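You operate a simulated robot arm through the tools that you are given. There is no shell and no other tool.

Carry out the task below with a simulated robot arm. There is one attempt and no reset: what you move stays moved.

TASK
Move the black puck from the hardness stand to the top drawer.
Fine: lever up, round plate back to load, drawer shut, reading cleared.
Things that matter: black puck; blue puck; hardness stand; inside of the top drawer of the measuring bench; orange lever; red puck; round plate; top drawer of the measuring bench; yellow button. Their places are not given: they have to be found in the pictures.

The check looks at the end state, three seconds after you hand in, the way a careful person would. Anything else that was tipped, shoved, dropped, spilled or broken makes it a failure.

THE ROBOT
A 6-joint arm with a two-finger parallel gripper, fixed in place. Base frame: the origin is on the floor under the middle of its stand, x ahead of it, y to its left, z up; the work surface is at about z = 880. Readings come in mm, rad, newtons and seconds.
It reaches about 1347 mm from its shoulder. Its first joint turns from -2.897 to 2.897 rad. Payload 3.91 kg.
Tool frame: the origin (TCP) lies between the finger pads and is the grasp point; the fingertips stand 30 mm ahead of it; z points along the fingers, y is the line along which they close. The gripper opens to 110 mm. The fingers are 20 mm wide and 10 mm thick; the gripper's body (48 by 112 mm) begins 55 mm behind the TCP.
Orientation is that of the tool frame in the base frame, as a unit quaternion [x, y, z, w]. With the fingers straight down and closing along the base's y, the tool's x points along the base's -x, its y along +y and its z along -z.

THE INTERFACE
- The arm moves only by the tool drive_tool. Its argument "increments" is a list of rows, each a list of 3 entries, a list of its own where there are three numbers: the closure, from 0 (fully open) to 1 (shut), then the shift along the tool's x, y, z in units of 25 mm (1.0 is 25 mm), then the turn, a rotation vector about the tool's x, y, z in units of 8 degrees (1.0 is 8 degrees). In form: [[gripper, [x, y, z], [wx, wy, wz]], ...]. A call has 1 to 20 rows; each row shifts and turns the commanded pose from where the row before left it, along the tool's axes as they then stand. A call with a number of a shift or a turn outside -1 to 1 is refused whole. Each row takes 0.2 s and may step no farther than 50 mm and 0.15 rad from the row before; otherwise, or with a gripper value out of range, the whole call is refused. A pose out of reach is approached as far as the arm can. The call stops where the force on the tool passes 90 N (or 10 N more than at its start, if that is more) or the arm is blocked; 0.2 s more then pass. The fingers move at their own pace (about 108 mm/s each) and stop on an object; they squeeze with about 29 N. The grip force told is the motor's: it shows also when the fingers shut on nothing. Time passes only in rows, and 0.2 s behind the last, so rows that do not move let the fingers close. It gives the time, the measured TCP pose, the force on the tool (base axes), the opening and the grip force at its end, in the units of the frame above (readings bear some noise), with the torque about the TCP (base axes, N m) and any sound that the robot's microphone picked up.
- Cameras (640 x 400 px; columns grow to the right, rows downward): "scene" is fixed at [402.2, 648.7, 1516.4]; the picture's right is [-0.94, -0.35, 0.00], its down [-0.17, 0.47, -0.87] and it looks along [0.30, -0.81, -0.50] (base axes); focal length 350 px, centre (320, 200). "wrist" rides on the gripper at [73, 17, -103] in the tool frame; the picture's right is [-0.23, 0.97, 0.00], its down [-0.76, -0.18, -0.62] and it looks along [-0.61, -0.14, 0.78] (tool axes); focal length 222 px, centre (320, 200).
- camera(camera): a new picture of that camera. The clock stands still meanwhile.
- locate(camera, pixels): for up to 12 pixels [column, row] of the newest picture of that camera ("zoom" is the newest enlarged one), the place [x, y, z] in the base frame of the surface seen there, good to about 2 mm. The clock stands still meanwhile.
- close_up(camera, box): a new picture of the part [left, top, right, bottom] of that camera's present view, enlarged. The clock stands still meanwhile.
- sign_off(): hands the job in; it is judged then, once.

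Leave the gripper open and the arm clear of the work at the hand-in unless told otherwise.

The tools are called after "Request:" as name(argument=value, ...) on one line, values as JSON. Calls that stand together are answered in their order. drive_tool: Moves the arm, as the interface text tells. Its arguments: {"type":"object","properties":{"increments":{"type":"array"}},"required":["increments"]} The other tools are called the same way: camera (camera) takes a picture; locate (camera, pixels) gives the place of the surface under pixels of a picture; close_up (camera, box) takes an enlarged picture of a part of a camera's view; sign_off () hands the job in.

At the start:

```text
t: 0.0
position: [626.5, -311.0, 1195.5]
tool_rot: [0.001, 1.0, 0.0, 0.001]
ft_force: [0.8, 0.5, -0.2]
wrist_torque: [-0.01, 0.02, -0.01]
opening: 110.0
grip_force: 0.0
```

scene: 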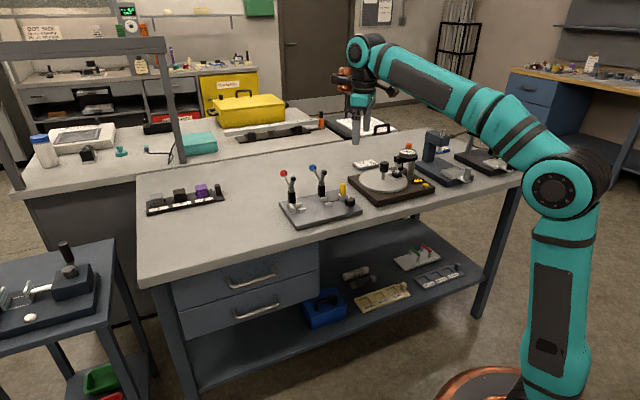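
wrist: 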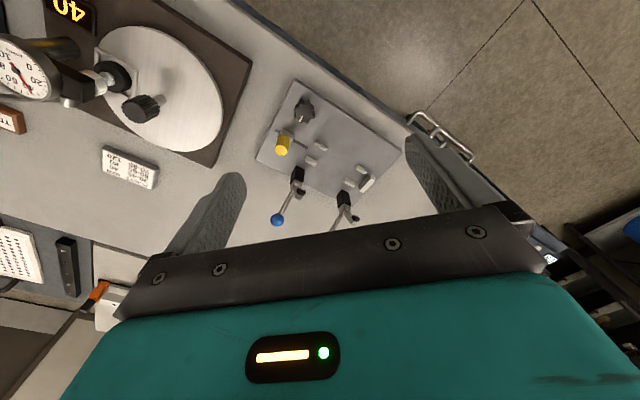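

I see a bench with a round-plate device (scene around 385,180), a lever panel (320,205), and drawers at the front (250,280). I'll take enlarged views before I move anything.

Request:
close_up(camera="scene", box=[270, 120, 430, 230])

Request:
close_up(camera="scene", box=[400, 110, 540, 200])

Request:
close_up(camera="scene", box=[130, 160, 290, 260])

Request:
close_up(camera="scene", box=[140, 230, 480, 400])

Request:
close_up(camera="wrist", box=[0, 0, 400, 250])

Request:
close_up(camera="scene", box=[0, 210, 150, 350])

```text
3.64 times, centred on (350, 175) of scene
```

zoom: 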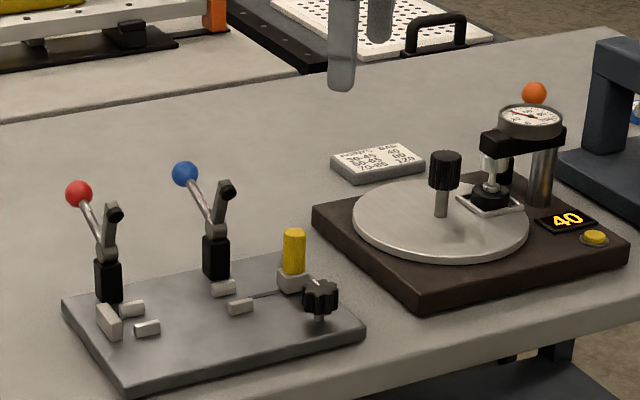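

```text
4.44 times, centred on (470, 155) of scene
```

zoom: 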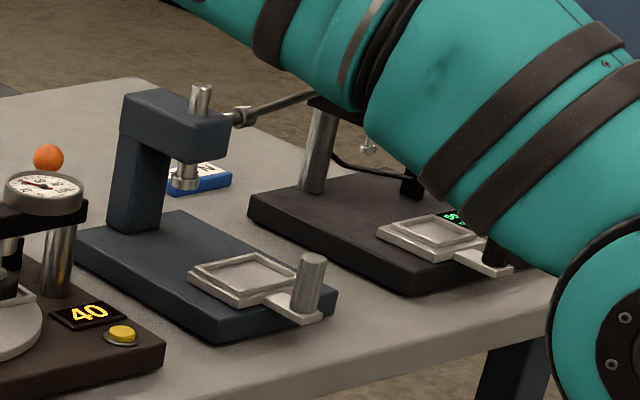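

```text
4.00 times, centred on (210, 210) of scene
```

zoom: 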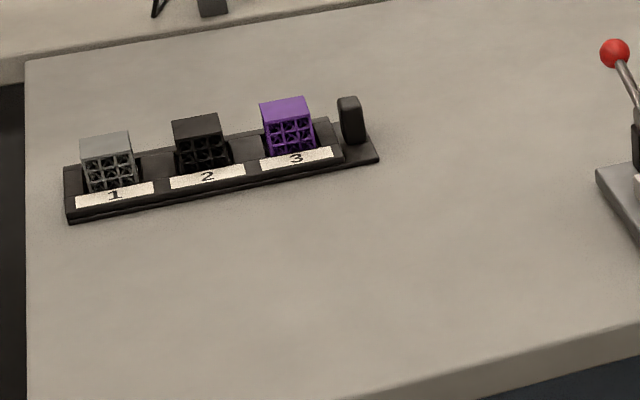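

```text
1.88 times, centred on (310, 315) of scene
```

zoom: 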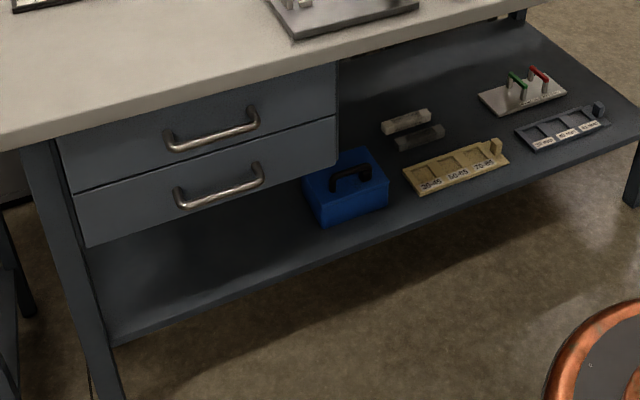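

```text
1.60 times, centred on (200, 125) of wrist
```

zoom: 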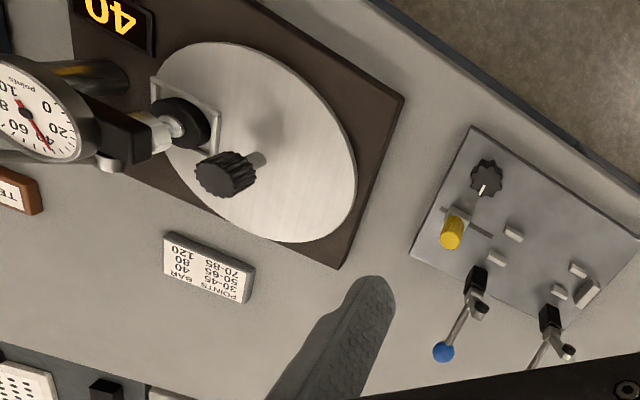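

```text
2.86 times, centred on (75, 280) of scene
```

zoom: 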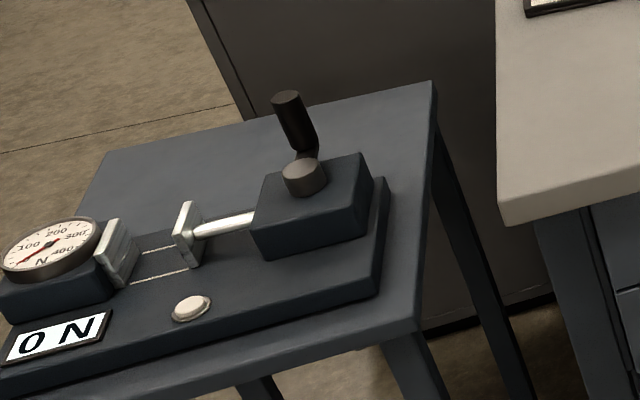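

The hardness stand is the brown base with the round plate. A black puck sits in a nest under the dial gauge, there is an orange-ball lever behind the gauge, and the display reads 40 next to a yellow button. I'll get coordinates of these parts from the scene picture, starting with a tighter enlargement.

Request:
close_up(camera="scene", box=[345, 130, 435, 210])

```text
5.00 times, centred on (390, 170) of scene
```

zoom: 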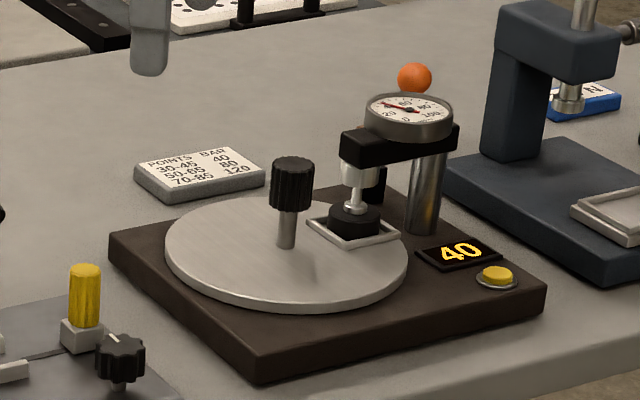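

The enlargement shows the handle knob at zoom (293,180), puck at (353,215), plate, display, button at (497,274) and orange ball at (414,78). I'll locate these points.

Request:
locate(camera="zoom", pixels=[[293, 165], [287, 240], [353, 212], [355, 205], [414, 77], [408, 120], [497, 272], [460, 252], [168, 245], [405, 262], [280, 298], [260, 205]])

Request:
locate(camera="scene", pixels=[[229, 288], [276, 275], [252, 280], [178, 300], [317, 262], [200, 290], [250, 262], [300, 240], [235, 320], [282, 305]])

```text
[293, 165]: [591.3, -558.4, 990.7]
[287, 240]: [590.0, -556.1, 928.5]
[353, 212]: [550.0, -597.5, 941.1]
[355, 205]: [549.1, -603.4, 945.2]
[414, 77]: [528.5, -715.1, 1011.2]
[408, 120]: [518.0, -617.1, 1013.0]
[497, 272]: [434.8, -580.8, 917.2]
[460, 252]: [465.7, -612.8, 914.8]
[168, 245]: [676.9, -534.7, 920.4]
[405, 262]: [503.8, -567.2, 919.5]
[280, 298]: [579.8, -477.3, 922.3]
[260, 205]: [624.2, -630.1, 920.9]
```

```text
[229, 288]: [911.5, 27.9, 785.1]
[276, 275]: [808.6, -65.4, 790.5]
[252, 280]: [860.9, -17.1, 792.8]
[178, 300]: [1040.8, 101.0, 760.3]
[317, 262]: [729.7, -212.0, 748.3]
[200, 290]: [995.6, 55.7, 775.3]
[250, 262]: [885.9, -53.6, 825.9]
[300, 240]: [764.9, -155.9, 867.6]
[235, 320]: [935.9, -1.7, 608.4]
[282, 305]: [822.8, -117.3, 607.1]
```

The knob at about (592,-562) looks like the plate's centre, with the nest and puck at (550,-600). The drawer front runs diagonally, its outward normal is about (-0.71,0.71), and the handle is near (861,-17,790). I'll measure the neighbouring objects' heights, and look closer at the wrist image's label.

Request:
close_up(camera="scene", box=[380, 110, 500, 200])

Request:
locate(camera="scene", pixels=[[431, 133], [445, 140], [427, 160], [445, 172], [470, 115], [410, 146], [345, 95], [365, 170], [322, 172], [343, 190], [284, 173], [313, 168]])

Request:
close_up(camera="wrist", box=[0, 0, 240, 150])

```text
4.44 times, centred on (440, 155) of scene
```

zoom: 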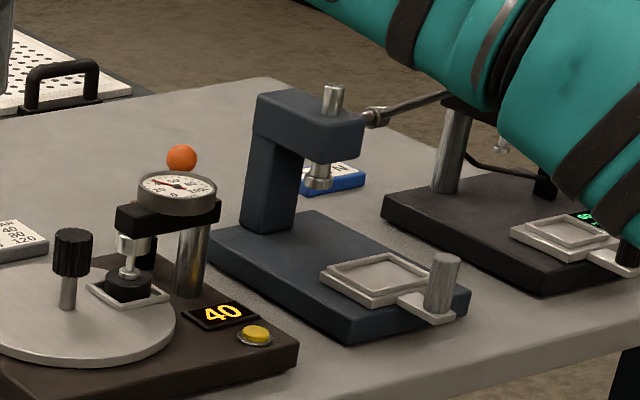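

```text
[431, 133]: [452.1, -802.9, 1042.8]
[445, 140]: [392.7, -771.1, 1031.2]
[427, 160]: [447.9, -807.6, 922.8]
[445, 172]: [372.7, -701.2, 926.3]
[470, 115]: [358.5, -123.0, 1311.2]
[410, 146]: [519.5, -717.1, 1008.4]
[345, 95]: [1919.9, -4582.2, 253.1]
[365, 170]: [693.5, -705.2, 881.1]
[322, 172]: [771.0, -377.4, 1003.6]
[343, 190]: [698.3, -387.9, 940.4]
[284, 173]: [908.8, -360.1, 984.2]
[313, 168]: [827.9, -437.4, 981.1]
```

```text
2.67 times, centred on (120, 75) of wrist
```

zoom: 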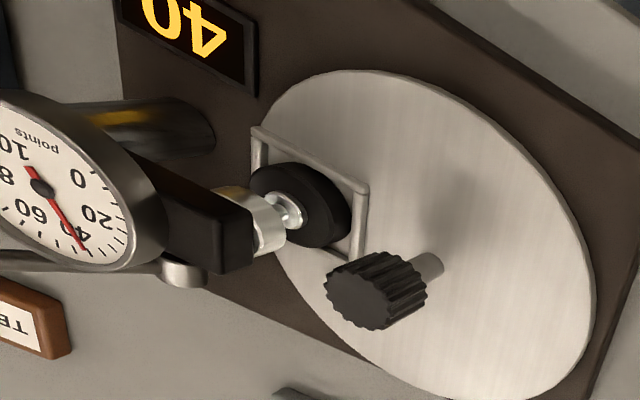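

Nearby objects top out below about z 1045, so it is safe to travel at z≈1195. I'm moving the wrist camera to the -x side of the stand so it looks at the lever, nest and any labels.

Request:
drive_tool(increments=[[0, [0.95, -1, 0], [0, 0, 0]], [0, [0.95, -1, 0], [0, 0, 0]], [0, [0.95, -1, 0], [0, 0, 0]], [0, [0.95, -1, 0], [0, 0, 0]], [0, [0.95, -1, 0], [0, 0, 0]], [0, [0.95, -1, 0], [0, 0, 0]], [0, [0.95, -1, 0], [0, 0, 0]], [0, [0.95, -1, 0], [0, 0, 0]], [0, [0.95, -1, 0], [0, 0, 0]], [0, [0.95, -1, 0], [0, 0, 0]], [0, [0, 0, 0], [0, 0, 0]]])

Request:
camera(camera="wrist")

Request:
camera(camera="scene")

```text
t: 2.4
position: [387.2, -562.6, 1194.9]
tool_rot: [0.0, 1.0, 0.001, 0.001]
ft_force: [-0.2, 0.3, 0.3]
wrist_torque: [-0.02, 0.03, -0.02]
opening: 110.0
grip_force: 0.1
```

```text
taken
```

wrist: 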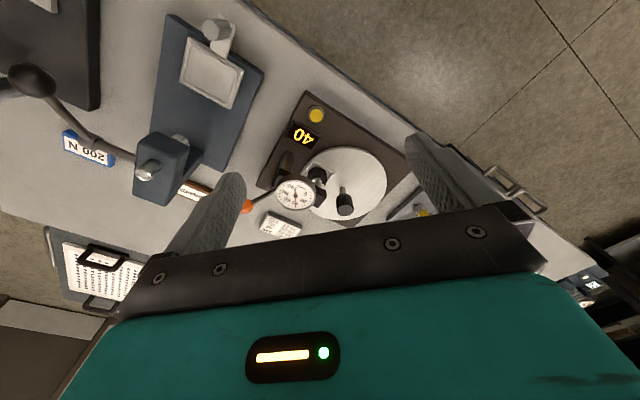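

```text
taken
```

scene: 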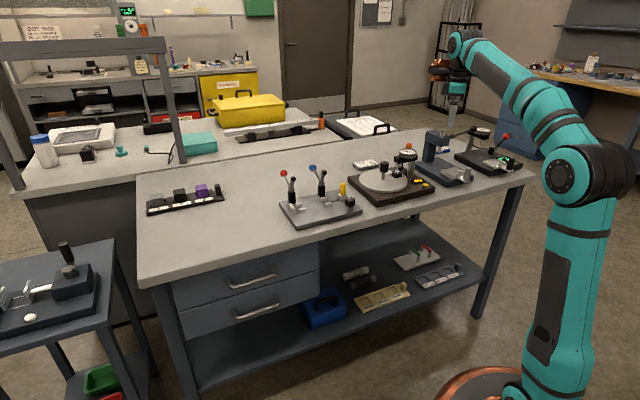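

The wrist view now shows the stand with the orange ball at (246,206). I'm enlarging it.

Request:
close_up(camera="wrist", box=[170, 70, 430, 250])

Request:
close_up(camera="wrist", box=[220, 130, 340, 230])

```text
2.22 times, centred on (300, 160) of wrist
```

zoom: 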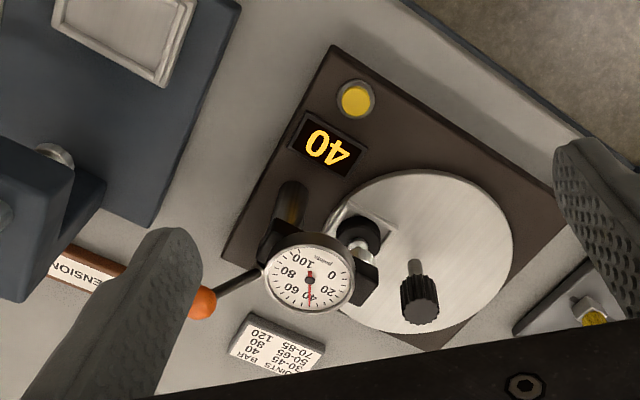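

```text
4.00 times, centred on (280, 180) of wrist
```

zoom: 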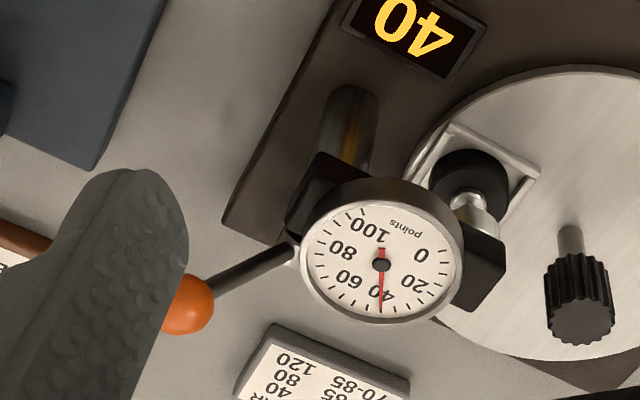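

The lever runs backward from the gauge head to the orange ball. Before moving closer I'll check heights of the neighbouring press parts in the wrist picture (30,80), (150,165), (215,30).

Request:
camera(camera="wrist")

Request:
locate(camera="wrist", pixels=[[30, 80], [150, 165], [90, 135], [215, 30], [246, 206], [270, 199], [295, 190], [319, 176], [344, 203], [345, 185], [303, 133], [316, 115]])

```text
taken
```

wrist: 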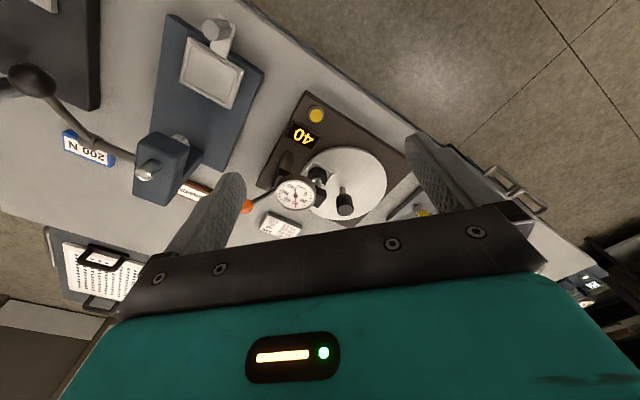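

```text
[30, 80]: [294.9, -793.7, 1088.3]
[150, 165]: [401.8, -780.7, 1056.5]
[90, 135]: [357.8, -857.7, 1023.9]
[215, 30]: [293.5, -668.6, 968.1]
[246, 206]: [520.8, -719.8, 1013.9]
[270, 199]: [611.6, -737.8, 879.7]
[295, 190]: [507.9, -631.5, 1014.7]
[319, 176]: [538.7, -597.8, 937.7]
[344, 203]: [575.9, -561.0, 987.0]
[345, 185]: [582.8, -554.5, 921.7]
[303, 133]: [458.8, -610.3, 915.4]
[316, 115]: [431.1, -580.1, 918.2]
```

The neighbour's black lever knob is at (295,-794,1088), and I will stay clear of it horizontally and vertically. I'm going to about (439,-761,1170) and turning -58° about the tool axis, to view the lever from its side.

Request:
drive_tool(increments=[[0, [-0.26, -0.99, 0.12], [0, 0, 0]], [0, [-0.26, -0.99, 0.12], [0, 0, 0]], [0, [-0.26, -0.99, 0.12], [0, 0, 0]], [0, [-0.26, -0.99, 0.12], [0, 0, 0]], [0, [-0.26, -0.99, 0.12], [0, 0, 0]], [0, [-0.26, -0.99, 0.12], [0, 0, 0]], [0, [-0.26, -0.99, 0.12], [0, 0, 0]], [0, [-0.26, -0.99, 0.12], [0, 0, 0]], [0, [0, 0, 0], [0, 0, -0.9]], [0, [0, 0, 0], [0, 0, -0.9]], [0, [0, 0, 0], [0, 0, -0.9]], [0, [0, 0, 0], [0, 0, -0.9]], [0, [0, 0, 0], [0, 0, -0.9]], [0, [0, 0, 0], [0, 0, -0.9]], [0, [0, 0, 0], [0, 0, -0.9]], [0, [0, 0, 0], [0, 0, -0.9]], [0, [0, 0, 0], [0, 0, 0]]])

Request:
camera(camera="wrist")

```text
t: 6.0
position: [441.0, -760.9, 1171.1]
tool_rot: [-0.482, 0.876, -0.001, 0.002]
ft_force: [-0.2, 0.2, 1.3]
wrist_torque: [0.01, 0.0, 0.02]
opening: 110.0
grip_force: 0.1
```

```text
taken
```

wrist: 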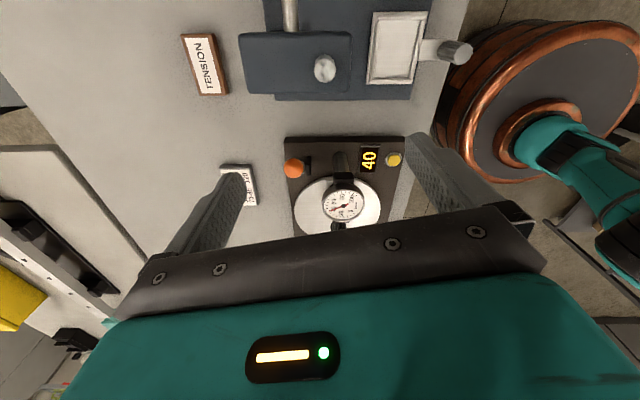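

The stand is at (345,190) in the wrist view, with the orange ball at (294,168). I'm enlarging that part.

Request:
close_up(camera="wrist", box=[260, 120, 430, 240])

```text
3.33 times, centred on (345, 180) of wrist
```

zoom: 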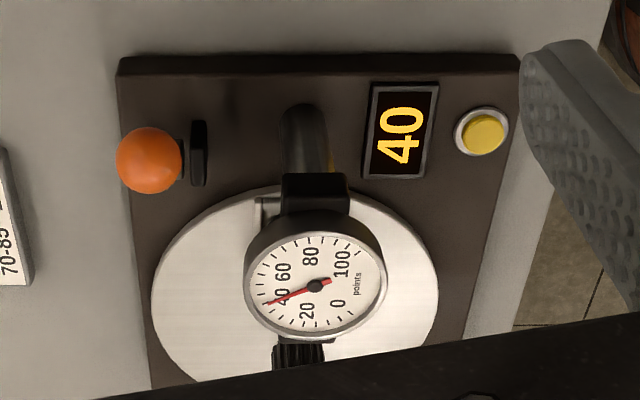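

The lever appears to be a stick from a black bracket on the base (zoom 198,152) up to the orange ball. I'm locating the bracket, base corners and ball.

Request:
locate(camera="zoom", pixels=[[150, 160], [198, 125], [203, 150], [198, 182], [183, 158], [232, 100], [120, 62], [515, 62], [150, 380], [300, 110], [300, 160], [315, 190]])

```text
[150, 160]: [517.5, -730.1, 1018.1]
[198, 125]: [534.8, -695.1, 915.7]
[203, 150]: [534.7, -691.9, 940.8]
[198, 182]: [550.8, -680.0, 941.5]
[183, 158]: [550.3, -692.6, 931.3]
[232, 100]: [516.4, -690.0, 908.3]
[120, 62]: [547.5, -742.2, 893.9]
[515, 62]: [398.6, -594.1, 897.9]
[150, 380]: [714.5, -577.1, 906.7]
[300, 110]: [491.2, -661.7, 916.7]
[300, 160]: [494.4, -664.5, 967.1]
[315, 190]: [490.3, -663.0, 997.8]
```

The base top is at z≈908 and its axes line up with the bench diagonal. The ball centre is about (529,-727,1005) and the bracket about (543,-690,930). From here the stick is hidden behind the ball, so I'll turn another 55° and look from the back.

Request:
drive_tool(increments=[[0, [0, 0, 0], [0, 0, -0.98]], [0, [0, 0, 0], [0, 0, -0.98]], [0, [0, 0, 0], [0, 0, -0.98]], [0, [0, 0, 0], [0, 0, -0.98]], [0, [0, 0, 0], [0, 0, -0.98]], [0, [0, 0, 0], [0, 0, -0.98]], [0, [0, 0, 0], [0, 0, -0.98]], [0, [0.96, -0.905, 0.5], [0, 0, 0]], [0, [0.96, -0.905, 0.5], [0, 0, 0]], [0, [0.96, -0.905, 0.5], [0, 0, 0]], [0, [0.96, -0.905, 0.5], [0, 0, 0]], [0, [0, 0, 0], [0, 0, 0]]])

Request:
camera(camera="wrist")

```text
t: 6.9
position: [441.2, -761.6, 1171.0]
tool_rot: [-0.661, 0.75, -0.004, -0.001]
ft_force: [46.9, -18.6, -53.3]
wrist_torque: [-0.56, 6.48, -2.64]
opening: 109.9
grip_force: 0.0
stopped in row 4: the force on the tool passed its limit at 256 N (the readings are from after the stop); the commanded pose is now the measured one
```

```text
taken
```

wrist: 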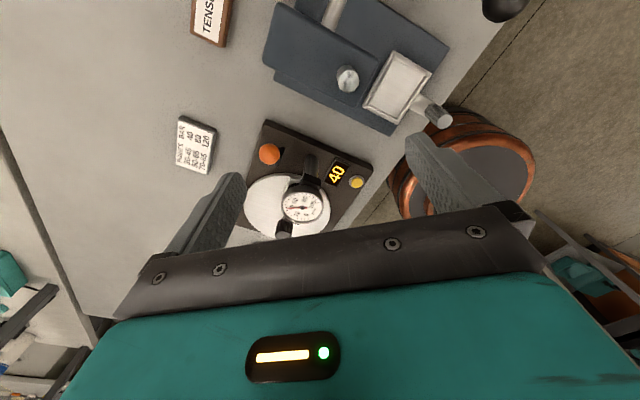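

The motion stopped on a large force (256 N) while turning in place. I need to see what touched, so I'm checking the scene.

Request:
camera(camera="scene")

Request:
close_up(camera="scene", box=[380, 20, 620, 200])

```text
taken
```

scene: 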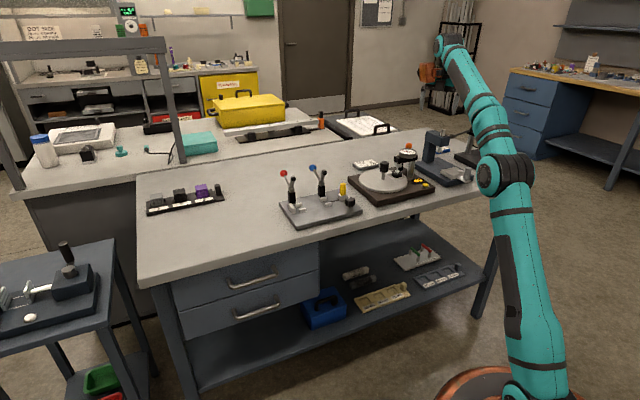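

```text
2.22 times, centred on (500, 110) of scene
```

zoom: 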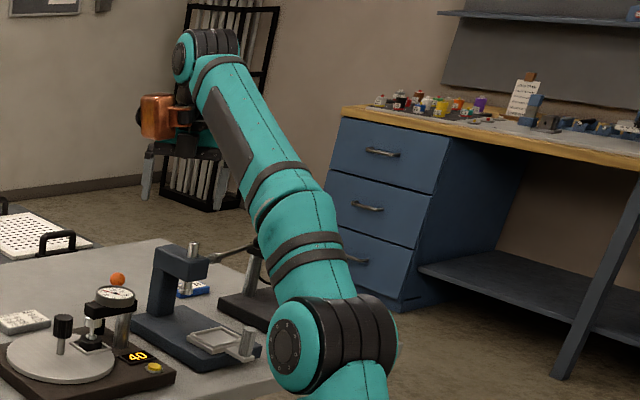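

The reading shows continued contact force (about 47, -19, -53 N). I'm locating the points around the gripper and forearm to see what could be touching.

Request:
locate(camera="scene", pixels=[[440, 45], [430, 73], [436, 88], [455, 75], [470, 100], [459, 20], [490, 120], [505, 170], [470, 130], [462, 155], [480, 65], [450, 60]])

Request:
close_up(camera="scene", box=[410, 25, 490, 105])

```text
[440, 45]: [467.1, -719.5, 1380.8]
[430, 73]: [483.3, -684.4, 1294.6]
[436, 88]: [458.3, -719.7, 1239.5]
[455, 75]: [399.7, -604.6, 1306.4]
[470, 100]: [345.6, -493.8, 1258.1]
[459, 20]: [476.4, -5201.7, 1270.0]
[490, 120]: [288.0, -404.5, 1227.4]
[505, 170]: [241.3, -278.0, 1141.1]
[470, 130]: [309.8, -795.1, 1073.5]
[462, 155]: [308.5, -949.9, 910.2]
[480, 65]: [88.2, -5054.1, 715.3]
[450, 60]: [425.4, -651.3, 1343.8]
```

```text
5.00 times, centred on (450, 65) of scene
```

zoom: 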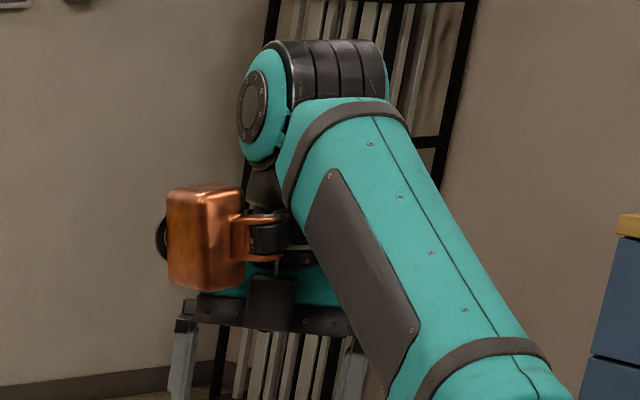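

The copper box on the wrist appears to have touched the arm's own forearm, so this was self-contact and nothing on the bench was hit. I'm turning the other way, back off the contact, watching the force.

Request:
drive_tool(increments=[[0, [0, 0, 0], [0, 0, 0.5]], [0, [0, 0, 0], [0, 0, 0.98]], [0, [0, 0, 0], [0, 0, 0.98]], [0, [0, 0, 0], [0, 0, 0.98]], [0, [0, 0, 0], [0, 0, 0.98]], [0, [0, 0, 0], [0, 0, 0.98]], [0, [0, 0, 0], [0, 0, 0.98]], [0, [0, 0, 0], [0, 0, 0.98]], [0, [0, 0, 0], [0, 0, 0.98]], [0, [0, 0, 0], [0, 0, 0.98]], [0, [0, 0, 0], [0, 0, 0.98]], [0, [0, 0, 0], [0, 0, 0.98]], [0, [0, 0, 0], [0, 0, 0.98]], [0, [0, 0, 0], [0, 0, 0]]])

```text
t: 9.9
position: [440.8, -759.9, 1170.3]
tool_rot: [0.133, 0.991, -0.002, 0.002]
ft_force: [-0.1, 0.5, -0.1]
wrist_torque: [0.0, 0.01, 0.01]
opening: 109.8
grip_force: 0.0
```

The contact is gone (force ≈ 0) and the yaw is about -15°. I'm moving over to (619,-611,1140), then turning so the camera looks at the lever from the plate side.

Request:
drive_tool(increments=[[0, [-0.66, 0.954, 0.15], [0, 0, 0]], [0, [-0.66, 0.954, 0.15], [0, 0, 0]], [0, [-0.66, 0.954, 0.15], [0, 0, 0]], [0, [-0.66, 0.954, 0.15], [0, 0, 0]], [0, [-0.66, 0.954, 0.15], [0, 0, 0]], [0, [-0.66, 0.954, 0.15], [0, 0, 0]], [0, [-0.66, 0.954, 0.15], [0, 0, 0]], [0, [-0.66, 0.954, 0.15], [0, 0, 0]], [0, [0, 0, 0], [0, 0, 0.98]], [0, [0, 0, 0], [0, 0, 0.98]], [0, [0, 0, 0], [0, 0, 0.98]], [0, [0, 0, 0], [0, 0, 0.98]], [0, [0, 0, 0], [0, 0, 0.98]], [0, [0, 0, 0], [0, 0, 0.98]], [0, [0, 0, 0], [0, 0, 0.98]], [0, [0, 0, 0], [0, 0, 0.98]], [0, [0, 0, 0], [0, 0, 0.98]], [0, [0, 0, 0], [0, 0, 0]]])

Request:
camera(camera="wrist")

```text
t: 13.7
position: [620.0, -612.2, 1141.3]
tool_rot: [0.681, 0.732, 0.0, 0.002]
ft_force: [0.1, 0.9, 0.6]
wrist_torque: [-0.01, -0.01, -0.05]
opening: 110.0
grip_force: 0.1
```

```text
taken
```

wrist: 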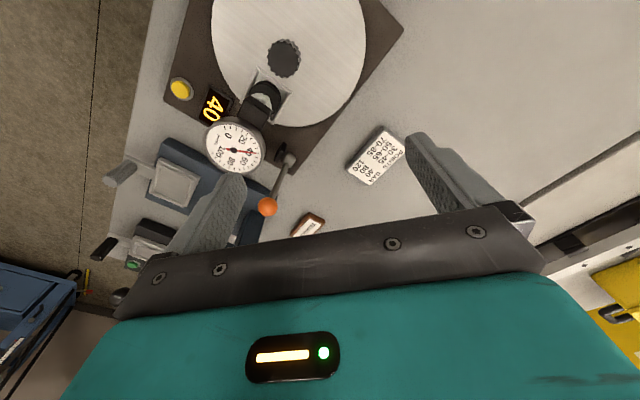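

Now the lever shaft and pivot are visible at (285,165)-(268,206) in the wrist view. I'm enlarging it.

Request:
close_up(camera="wrist", box=[190, 60, 350, 220])

Request:
close_up(camera="wrist", box=[150, 0, 410, 160])

```text
2.50 times, centred on (270, 140) of wrist
```

zoom: 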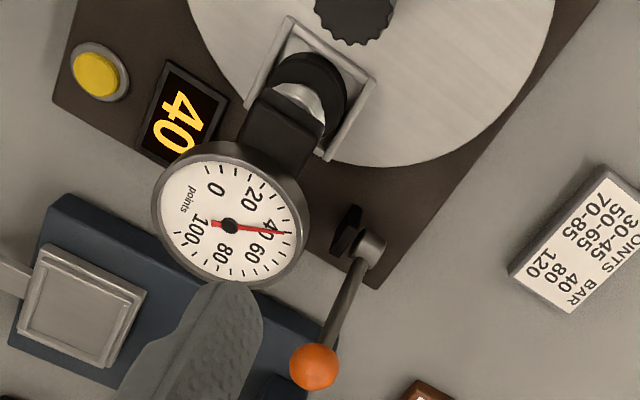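

```text
2.46 times, centred on (280, 80) of wrist
```

zoom: 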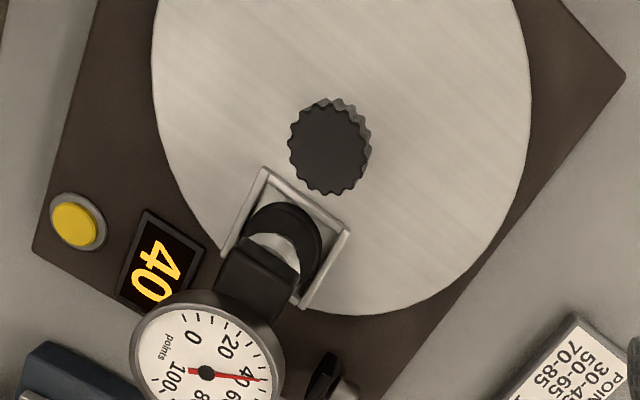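

The lever pivots on a grey hub behind a black cheek (zoom 2.5x at about 370,245), with the shaft going to the orange ball at (315,365). I'm locating these points.

Request:
close_up(camera="wrist", box=[240, 130, 320, 220])

```text
4.44 times, centred on (280, 175) of wrist
```

zoom: 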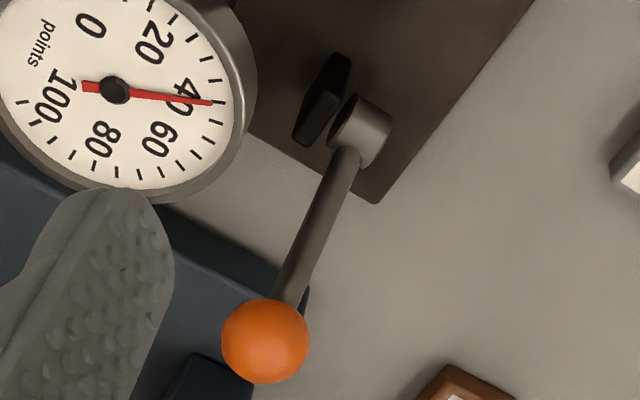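

Request:
locate(camera="zoom", pixels=[[345, 75], [312, 100], [355, 115], [370, 140], [342, 165], [320, 220], [295, 275], [265, 340], [250, 310], [290, 360], [375, 195], [335, 140]])

```text
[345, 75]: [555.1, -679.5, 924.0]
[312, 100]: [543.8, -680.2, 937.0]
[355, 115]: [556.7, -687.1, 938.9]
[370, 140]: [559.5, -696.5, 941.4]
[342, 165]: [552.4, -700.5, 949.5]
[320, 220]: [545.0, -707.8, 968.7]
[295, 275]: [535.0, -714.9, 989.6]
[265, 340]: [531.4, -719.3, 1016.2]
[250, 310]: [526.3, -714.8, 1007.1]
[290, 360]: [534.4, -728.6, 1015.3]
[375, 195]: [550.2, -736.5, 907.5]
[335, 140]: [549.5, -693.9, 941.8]
```

The hub is near (553,-697,930) and the lever is tilted about 30° from vertical, away from the plate. I need to know whether the indenter is touching the puck, so I'm taking a tight enlargement from the scene camera.

Request:
close_up(camera="scene", box=[375, 135, 430, 185])

Request:
close_up(camera="wrist", box=[230, 60, 310, 130])

```text
8.00 times, centred on (402, 160) of scene
```

zoom: 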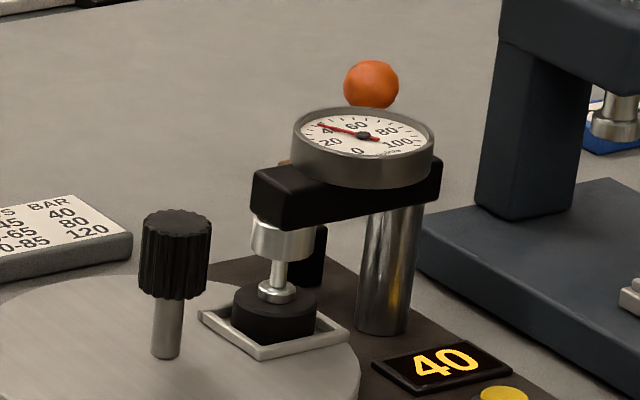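

```text
5.71 times, centred on (270, 95) of wrist
```

zoom: 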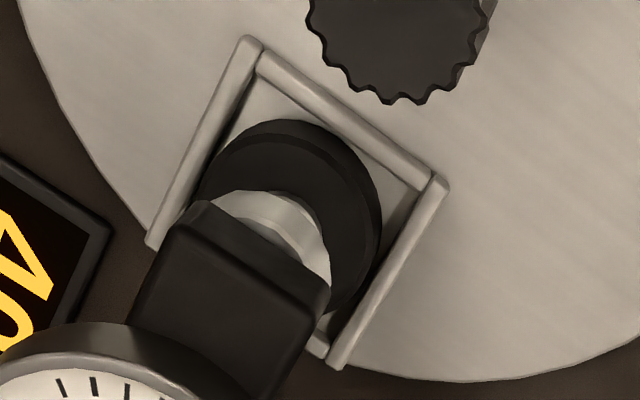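

The indenter foot at zoom (277,292) looks to be resting on the puck. I'm measuring heights of foot, puck top, nest floor, plate top and arm head, to see the geometry.

Request:
close_up(camera="scene", box=[375, 135, 430, 185])

Request:
locate(camera="zoom", pixels=[[277, 311], [245, 300], [310, 300], [277, 296], [277, 284], [278, 265], [280, 240], [275, 330], [300, 195], [260, 350], [335, 330], [208, 315]])

```text
8.00 times, centred on (402, 160) of scene
```

zoom: 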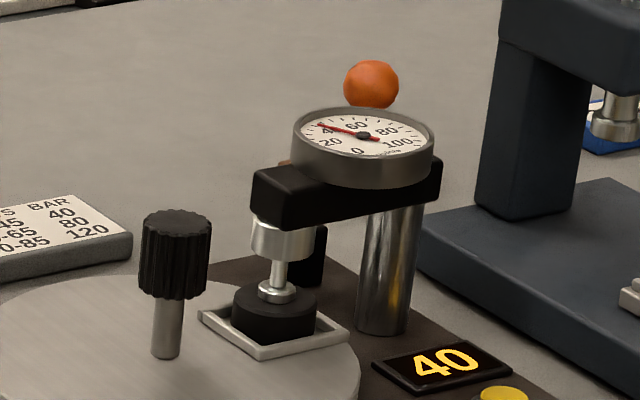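

```text
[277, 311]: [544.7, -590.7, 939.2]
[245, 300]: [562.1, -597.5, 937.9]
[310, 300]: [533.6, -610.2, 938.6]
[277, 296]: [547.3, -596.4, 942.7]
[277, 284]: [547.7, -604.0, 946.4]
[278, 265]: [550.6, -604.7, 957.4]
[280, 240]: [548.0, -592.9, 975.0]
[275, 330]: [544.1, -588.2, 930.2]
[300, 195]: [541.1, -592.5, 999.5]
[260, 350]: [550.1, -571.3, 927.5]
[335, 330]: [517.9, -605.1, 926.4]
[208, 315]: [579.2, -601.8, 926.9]
```

Puck top is about z 939 and the foot is in contact with it, so the lever is in the measuring position and has to be raised. Next I rotate so the fingers close along the lever's swing direction, and go above the ball at (528,-727) at a safe height with the fingers half open.

Request:
drive_tool(increments=[[0.5, [0, 0, 0], [0, 0, -0.85]], [0.5, [0, 0, 0], [0, 0, -0.85]], [0.5, [0, 0, 0], [0, 0, -0.85]], [0.5, [0, 0, 0], [0, 0, -0.85]], [0.5, [0, 0, 0], [0, 0, -0.85]], [0.5, [0, 0, 0], [0, 0, -0.85]], [0.5, [-0.11, -0.975, 0.25], [0, 0, 0]], [0.5, [-0.11, -0.975, 0.25], [0, 0, 0]], [0.5, [-0.11, -0.975, 0.25], [0, 0, 0]], [0.5, [-0.11, -0.975, 0.25], [0, 0, 0]], [0.5, [-0.11, -0.975, 0.25], [0, 0, 0]], [0.5, [-0.11, -0.975, 0.25], [0, 0, 0]], [0.5, [0, 0, 0], [0, 0, 0]]])

Request:
camera(camera="wrist")

Request:
camera(camera="scene")

```text
t: 16.5
position: [527.3, -728.6, 1103.5]
tool_rot: [0.382, 0.924, -0.001, 0.002]
ft_force: [0.3, -0.6, 1.2]
wrist_torque: [0.03, -0.03, 0.0]
opening: 55.2
grip_force: 0.0
```

```text
taken
```

wrist: 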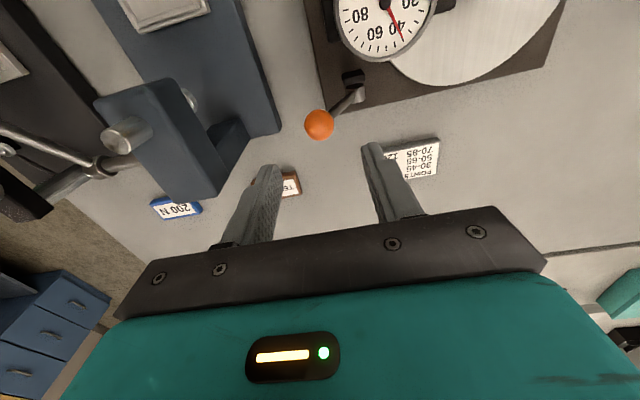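

```text
taken
```

scene: 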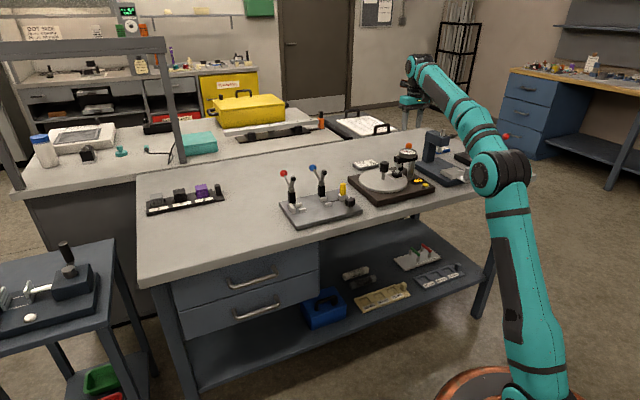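

The orange ball is centred at wrist (320,124), exactly where the axis below the TCP projects. I'm locating it again to confirm, then descending.

Request:
locate(camera="wrist", pixels=[[320, 124], [308, 124], [332, 124], [320, 113], [320, 136], [352, 95], [356, 78], [130, 135], [185, 180], [216, 195]])

```text
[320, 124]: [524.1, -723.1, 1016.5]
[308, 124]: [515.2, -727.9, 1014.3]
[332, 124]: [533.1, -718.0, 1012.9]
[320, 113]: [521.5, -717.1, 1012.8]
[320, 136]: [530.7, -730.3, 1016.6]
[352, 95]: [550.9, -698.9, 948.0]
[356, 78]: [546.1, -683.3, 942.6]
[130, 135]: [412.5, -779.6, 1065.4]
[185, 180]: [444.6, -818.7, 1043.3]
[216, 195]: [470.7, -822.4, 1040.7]
```

Ball centre is confirmed at about (527,-727,1004). I'm lowering straight down to z≈1020 so the fingertips straddle the ball without reaching the sloping shaft.

Request:
drive_tool(increments=[[0.5, [0, 0, 0.83], [0, 0, 0]], [0.5, [0, 0, 0.83], [0, 0, 0]], [0.5, [0, 0, 0.83], [0, 0, 0]], [0.5, [0, 0, 0.83], [0, 0, 0]], [0.6, [0, 0, 0], [0, 0, 0]], [0.66, [0, 0, 0], [0, 0, 0]]])

Request:
camera(camera="wrist")

```text
t: 17.9
position: [527.3, -728.5, 1021.0]
tool_rot: [0.381, 0.924, -0.001, 0.002]
ft_force: [-0.9, 0.0, 0.5]
wrist_torque: [0.01, 0.05, 0.03]
opening: 37.0
grip_force: 0.1
```

```text
taken
```

wrist: 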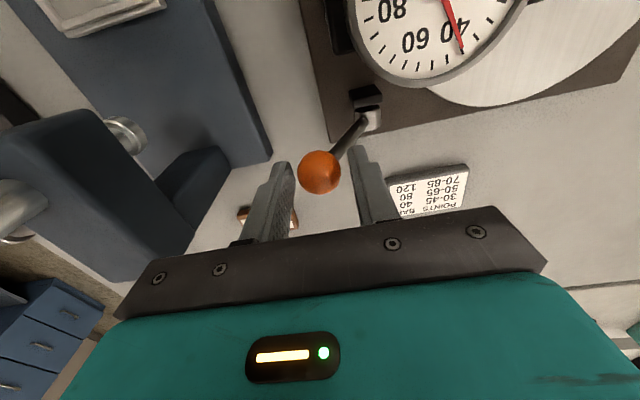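

The ball sits between the fingers with a few mm each side. I'm pushing gently along +u (tool +y), toward upright, in small steps, watching force.

Request:
drive_tool(increments=[[0.66, [0, 0.2, -0.05], [0, 0, 0]], [0.66, [0, 0.2, -0.08], [0, 0, 0]], [0.66, [0, 0.2, -0.08], [0, 0, 0]], [0.66, [0, 0, 0], [0, 0, 0]]])

Request:
camera(camera="wrist")

Request:
close_up(camera="scene", box=[375, 130, 435, 185])

```text
t: 18.9
position: [537.2, -717.3, 1026.0]
tool_rot: [0.382, 0.924, -0.001, 0.002]
ft_force: [-2.0, -0.8, 1.2]
wrist_torque: [-0.05, 0.06, -0.02]
opening: 38.6
grip_force: 1.3
```

```text
taken
```

wrist: 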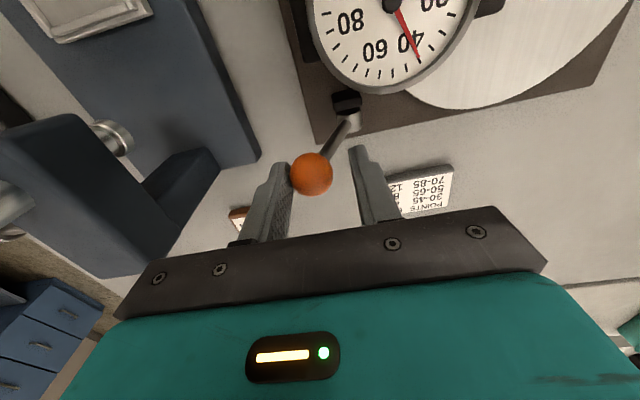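

```text
7.27 times, centred on (405, 158) of scene
```

zoom: 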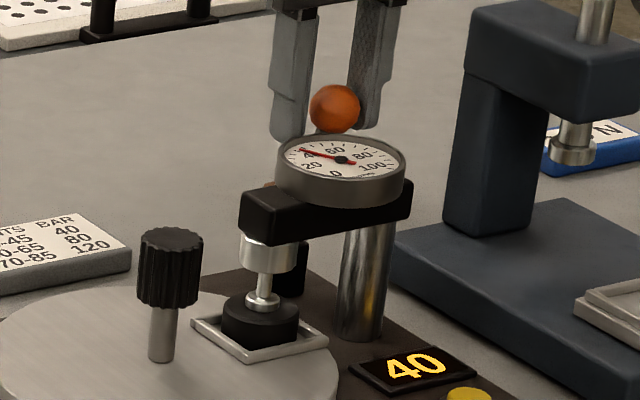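

The ball is now against the left finger and has moved with little force (~2 N). I'm continuing to push toward upright.

Request:
drive_tool(increments=[[0.66, [0, 0.2, -0.07], [0, 0, 0]], [0.66, [0, 0.2, -0.06], [0, 0, 0]], [0.66, [0, 0.2, -0.05], [0, 0, 0]], [0.66, [0, 0.2, -0.04], [0, 0, 0]], [0.66, [0, 0.2, -0.02], [0, 0, 0]], [0.66, [0, 0, 0], [0, 0, 0]]])

Request:
camera(camera="wrist")

Request:
close_up(camera="scene", box=[375, 130, 435, 185])

```text
t: 20.3
position: [555.4, -699.6, 1032.1]
tool_rot: [0.382, 0.924, -0.002, 0.002]
ft_force: [-0.4, -0.5, 0.0]
wrist_torque: [-0.02, -0.02, -0.01]
opening: 38.0
grip_force: 0.6
```

```text
taken
```

wrist: 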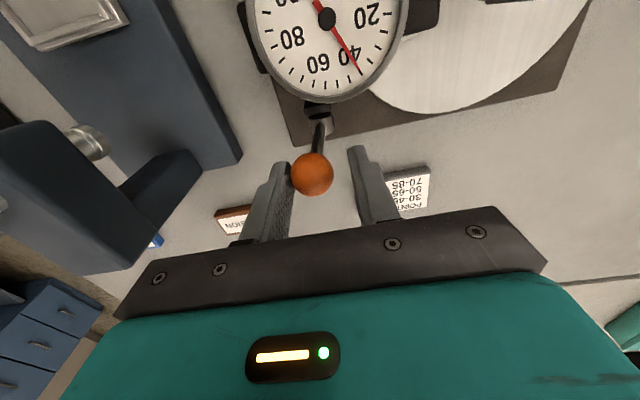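

```text
7.27 times, centred on (405, 158) of scene
```

zoom: 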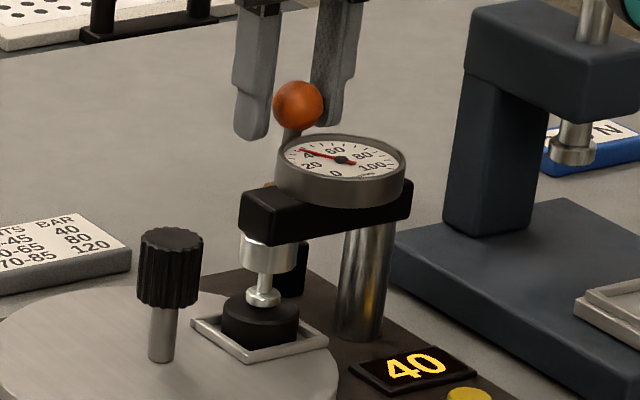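

The lever is getting upright. I'm taking a tight enlargement of the indenter foot and measuring the gap.

Request:
close_up(camera="scene", box=[375, 135, 430, 185])

Request:
locate(camera="zoom", pixels=[[277, 311], [277, 296], [277, 284], [278, 265], [280, 240]])

```text
8.00 times, centred on (402, 160) of scene
```

zoom: 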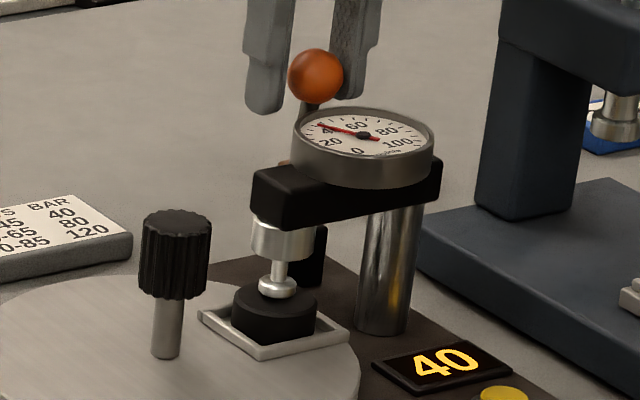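

```text
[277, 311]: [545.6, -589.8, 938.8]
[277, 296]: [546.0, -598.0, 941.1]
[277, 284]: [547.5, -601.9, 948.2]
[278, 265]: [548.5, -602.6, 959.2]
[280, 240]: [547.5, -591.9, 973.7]
```

The foot has lifted a few px off the puck, so this is the "up" direction. I continue the swing in small steps.

Request:
drive_tool(increments=[[0.66, [0, 0.2, 0], [0, 0, 0]], [0.66, [0, 0.2, 0], [0, 0, 0]], [0.66, [0, 0.2, 0.02], [0, 0, 0]], [0.66, [0, 0.2, 0.04], [0, 0, 0]], [0.66, [0, 0, 0], [0, 0, 0]]])

Request:
camera(camera="wrist")

Request:
close_up(camera="scene", box=[375, 135, 430, 185])

```text
t: 21.5
position: [570.1, -684.9, 1029.5]
tool_rot: [0.382, 0.924, 0.0, 0.003]
ft_force: [-0.4, 0.1, 0.2]
wrist_torque: [0.0, -0.01, -0.03]
opening: 37.2
grip_force: 0.1
```

```text
taken
```

wrist: 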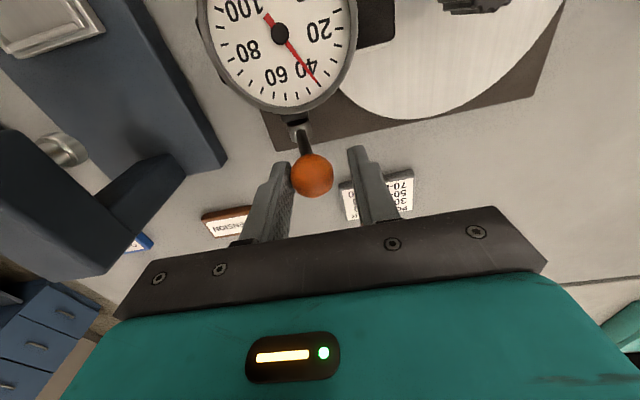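

```text
8.00 times, centred on (402, 160) of scene
```

zoom: 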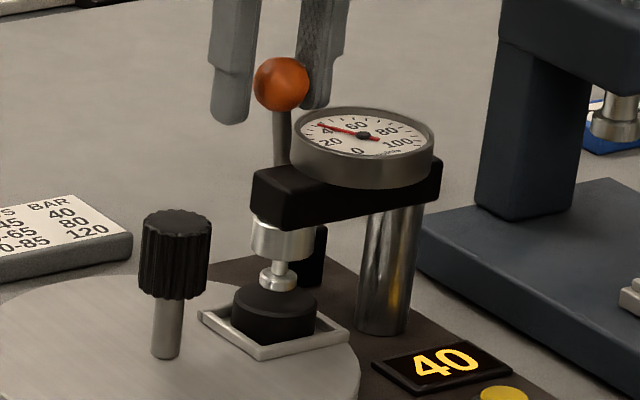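

The foot is rising clearly now (zoom row 281 versus 292 earlier). I keep swinging in small steps to reach the upper stop.

Request:
drive_tool(increments=[[0.66, [0, 0.2, 0.04], [0, 0, 0]], [0.66, [0, 0.2, 0.06], [0, 0, 0]], [0.66, [0, 0.2, 0.08], [0, 0, 0]], [0.66, [0, 0.2, 0.09], [0, 0, 0]], [0.66, [0, 0, 0], [0, 0, 0]]])

Request:
camera(camera="wrist")

Request:
close_up(camera="scene", box=[375, 135, 430, 185])

```text
t: 22.7
position: [584.3, -671.7, 1023.7]
tool_rot: [0.381, 0.924, -0.002, 0.003]
ft_force: [0.0, -0.1, 0.4]
wrist_torque: [0.0, -0.01, -0.01]
opening: 37.4
grip_force: 0.1
```

```text
taken
```

wrist: 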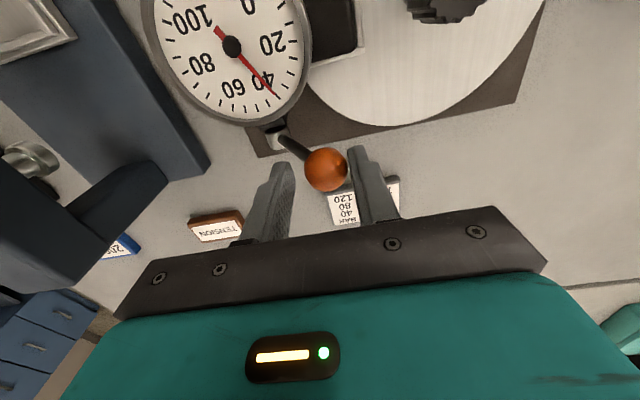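

```text
8.00 times, centred on (402, 160) of scene
```

zoom: 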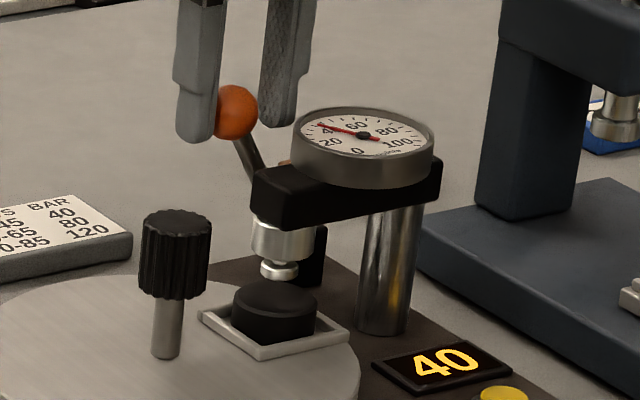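

The lever has snapped over: the ball moved ahead to the right finger, and the foot is well clear of the puck. I'll move a little further to see if it goes on to its stop.

Request:
drive_tool(increments=[[0.66, [0, 0.2, 0.06], [0, 0, 0]], [0.66, [0, 0.15, 0.04], [0, 0, 0]], [0.66, [0, 0, 0], [0, 0, 0]]])

Request:
camera(camera="wrist")

Request:
close_up(camera="scene", box=[375, 135, 430, 185])

```text
t: 23.5
position: [590.0, -666.0, 1020.5]
tool_rot: [0.382, 0.924, -0.001, 0.002]
ft_force: [-0.5, 0.5, 0.4]
wrist_torque: [-0.01, 0.04, 0.0]
opening: 37.4
grip_force: 0.0
```

```text
taken
```

wrist: 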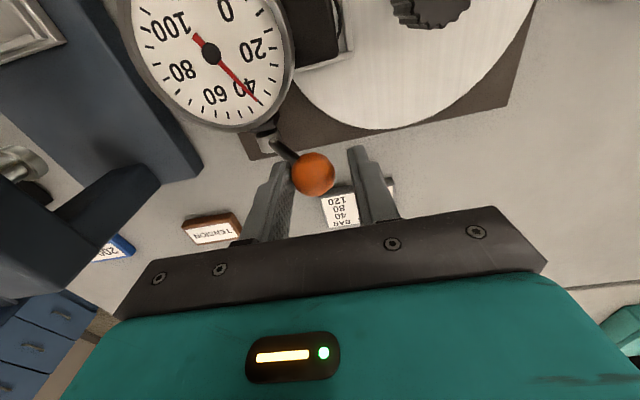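

```text
8.00 times, centred on (402, 160) of scene
```

zoom: 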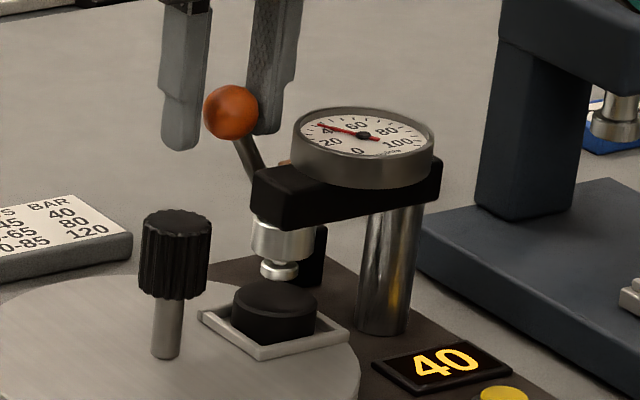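

The ball barely moved (zoom 236→231), so it should be at its stop. A small extra nudge will tell from the force.

Request:
drive_tool(increments=[[0.66, [0, 0.1, 0.03], [0, 0, 0]], [0.66, [0, 0.1, 0.03], [0, 0, 0]], [0.66, [0, 0, 0], [0, 0, 0]]])

Request:
close_up(camera="scene", box=[375, 135, 430, 185])

```text
t: 24.3
position: [592.4, -662.2, 1020.9]
tool_rot: [0.382, 0.924, -0.002, 0.003]
ft_force: [-6.2, -14.5, 14.0]
wrist_torque: [-0.64, 0.44, 0.11]
opening: 44.1
grip_force: 6.8
```

```text
8.00 times, centred on (402, 160) of scene
```

zoom: 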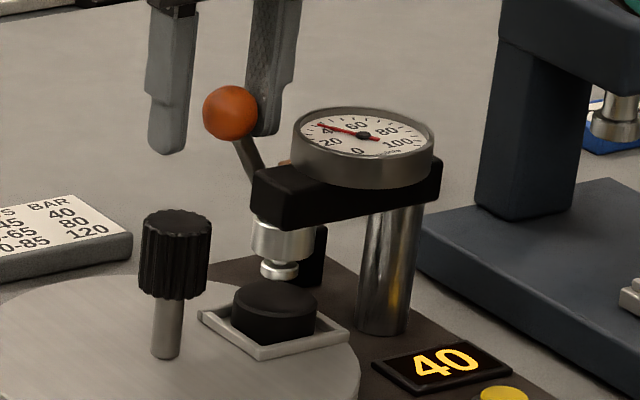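

The nudge met a firm stop (about 20 N, ball position unchanged), so the lever is fully up and the foot is clear. I'm backing off, opening, and rising straight up.

Request:
drive_tool(increments=[[0.6, [0, -0.25, -0.03], [0, 0, 0]], [0.5, [0, -0.1, 0], [0, 0, 0]], [0.5, [0, 0, -0.5], [0, 0, 0]], [0.5, [0, 0, -1], [0, 0, 0]], [0.5, [0, 0, -1], [0, 0, 0]], [0.5, [0, 0, -1], [0, 0, 0]], [0.5, [0, 0, -1], [0, 0, 0]], [0.5, [0, 0, 0], [0, 0, 0]]])

Request:
camera(camera="wrist")

Request:
close_up(camera="scene", box=[345, 130, 435, 210])

```text
t: 26.1
position: [586.9, -668.1, 1133.5]
tool_rot: [0.382, 0.924, -0.001, 0.002]
ft_force: [0.7, -0.1, -0.3]
wrist_torque: [0.0, -0.02, -0.02]
opening: 55.3
grip_force: 0.1
```

```text
taken
```

wrist: 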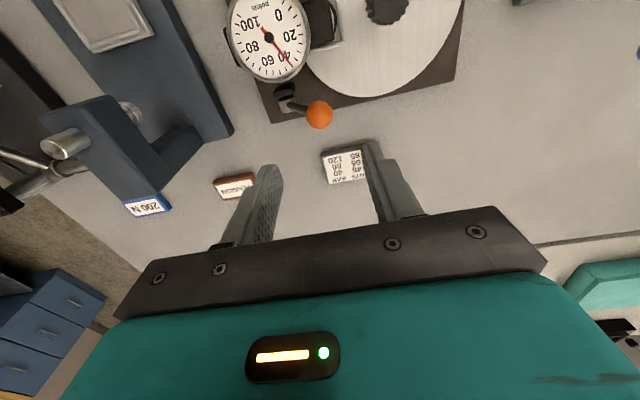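

```text
5.00 times, centred on (390, 170) of scene
```

zoom: 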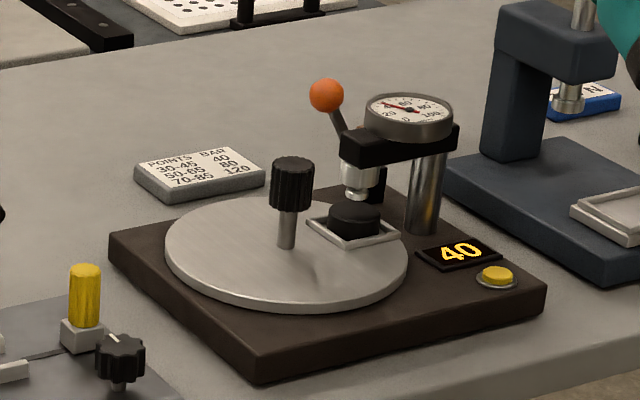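

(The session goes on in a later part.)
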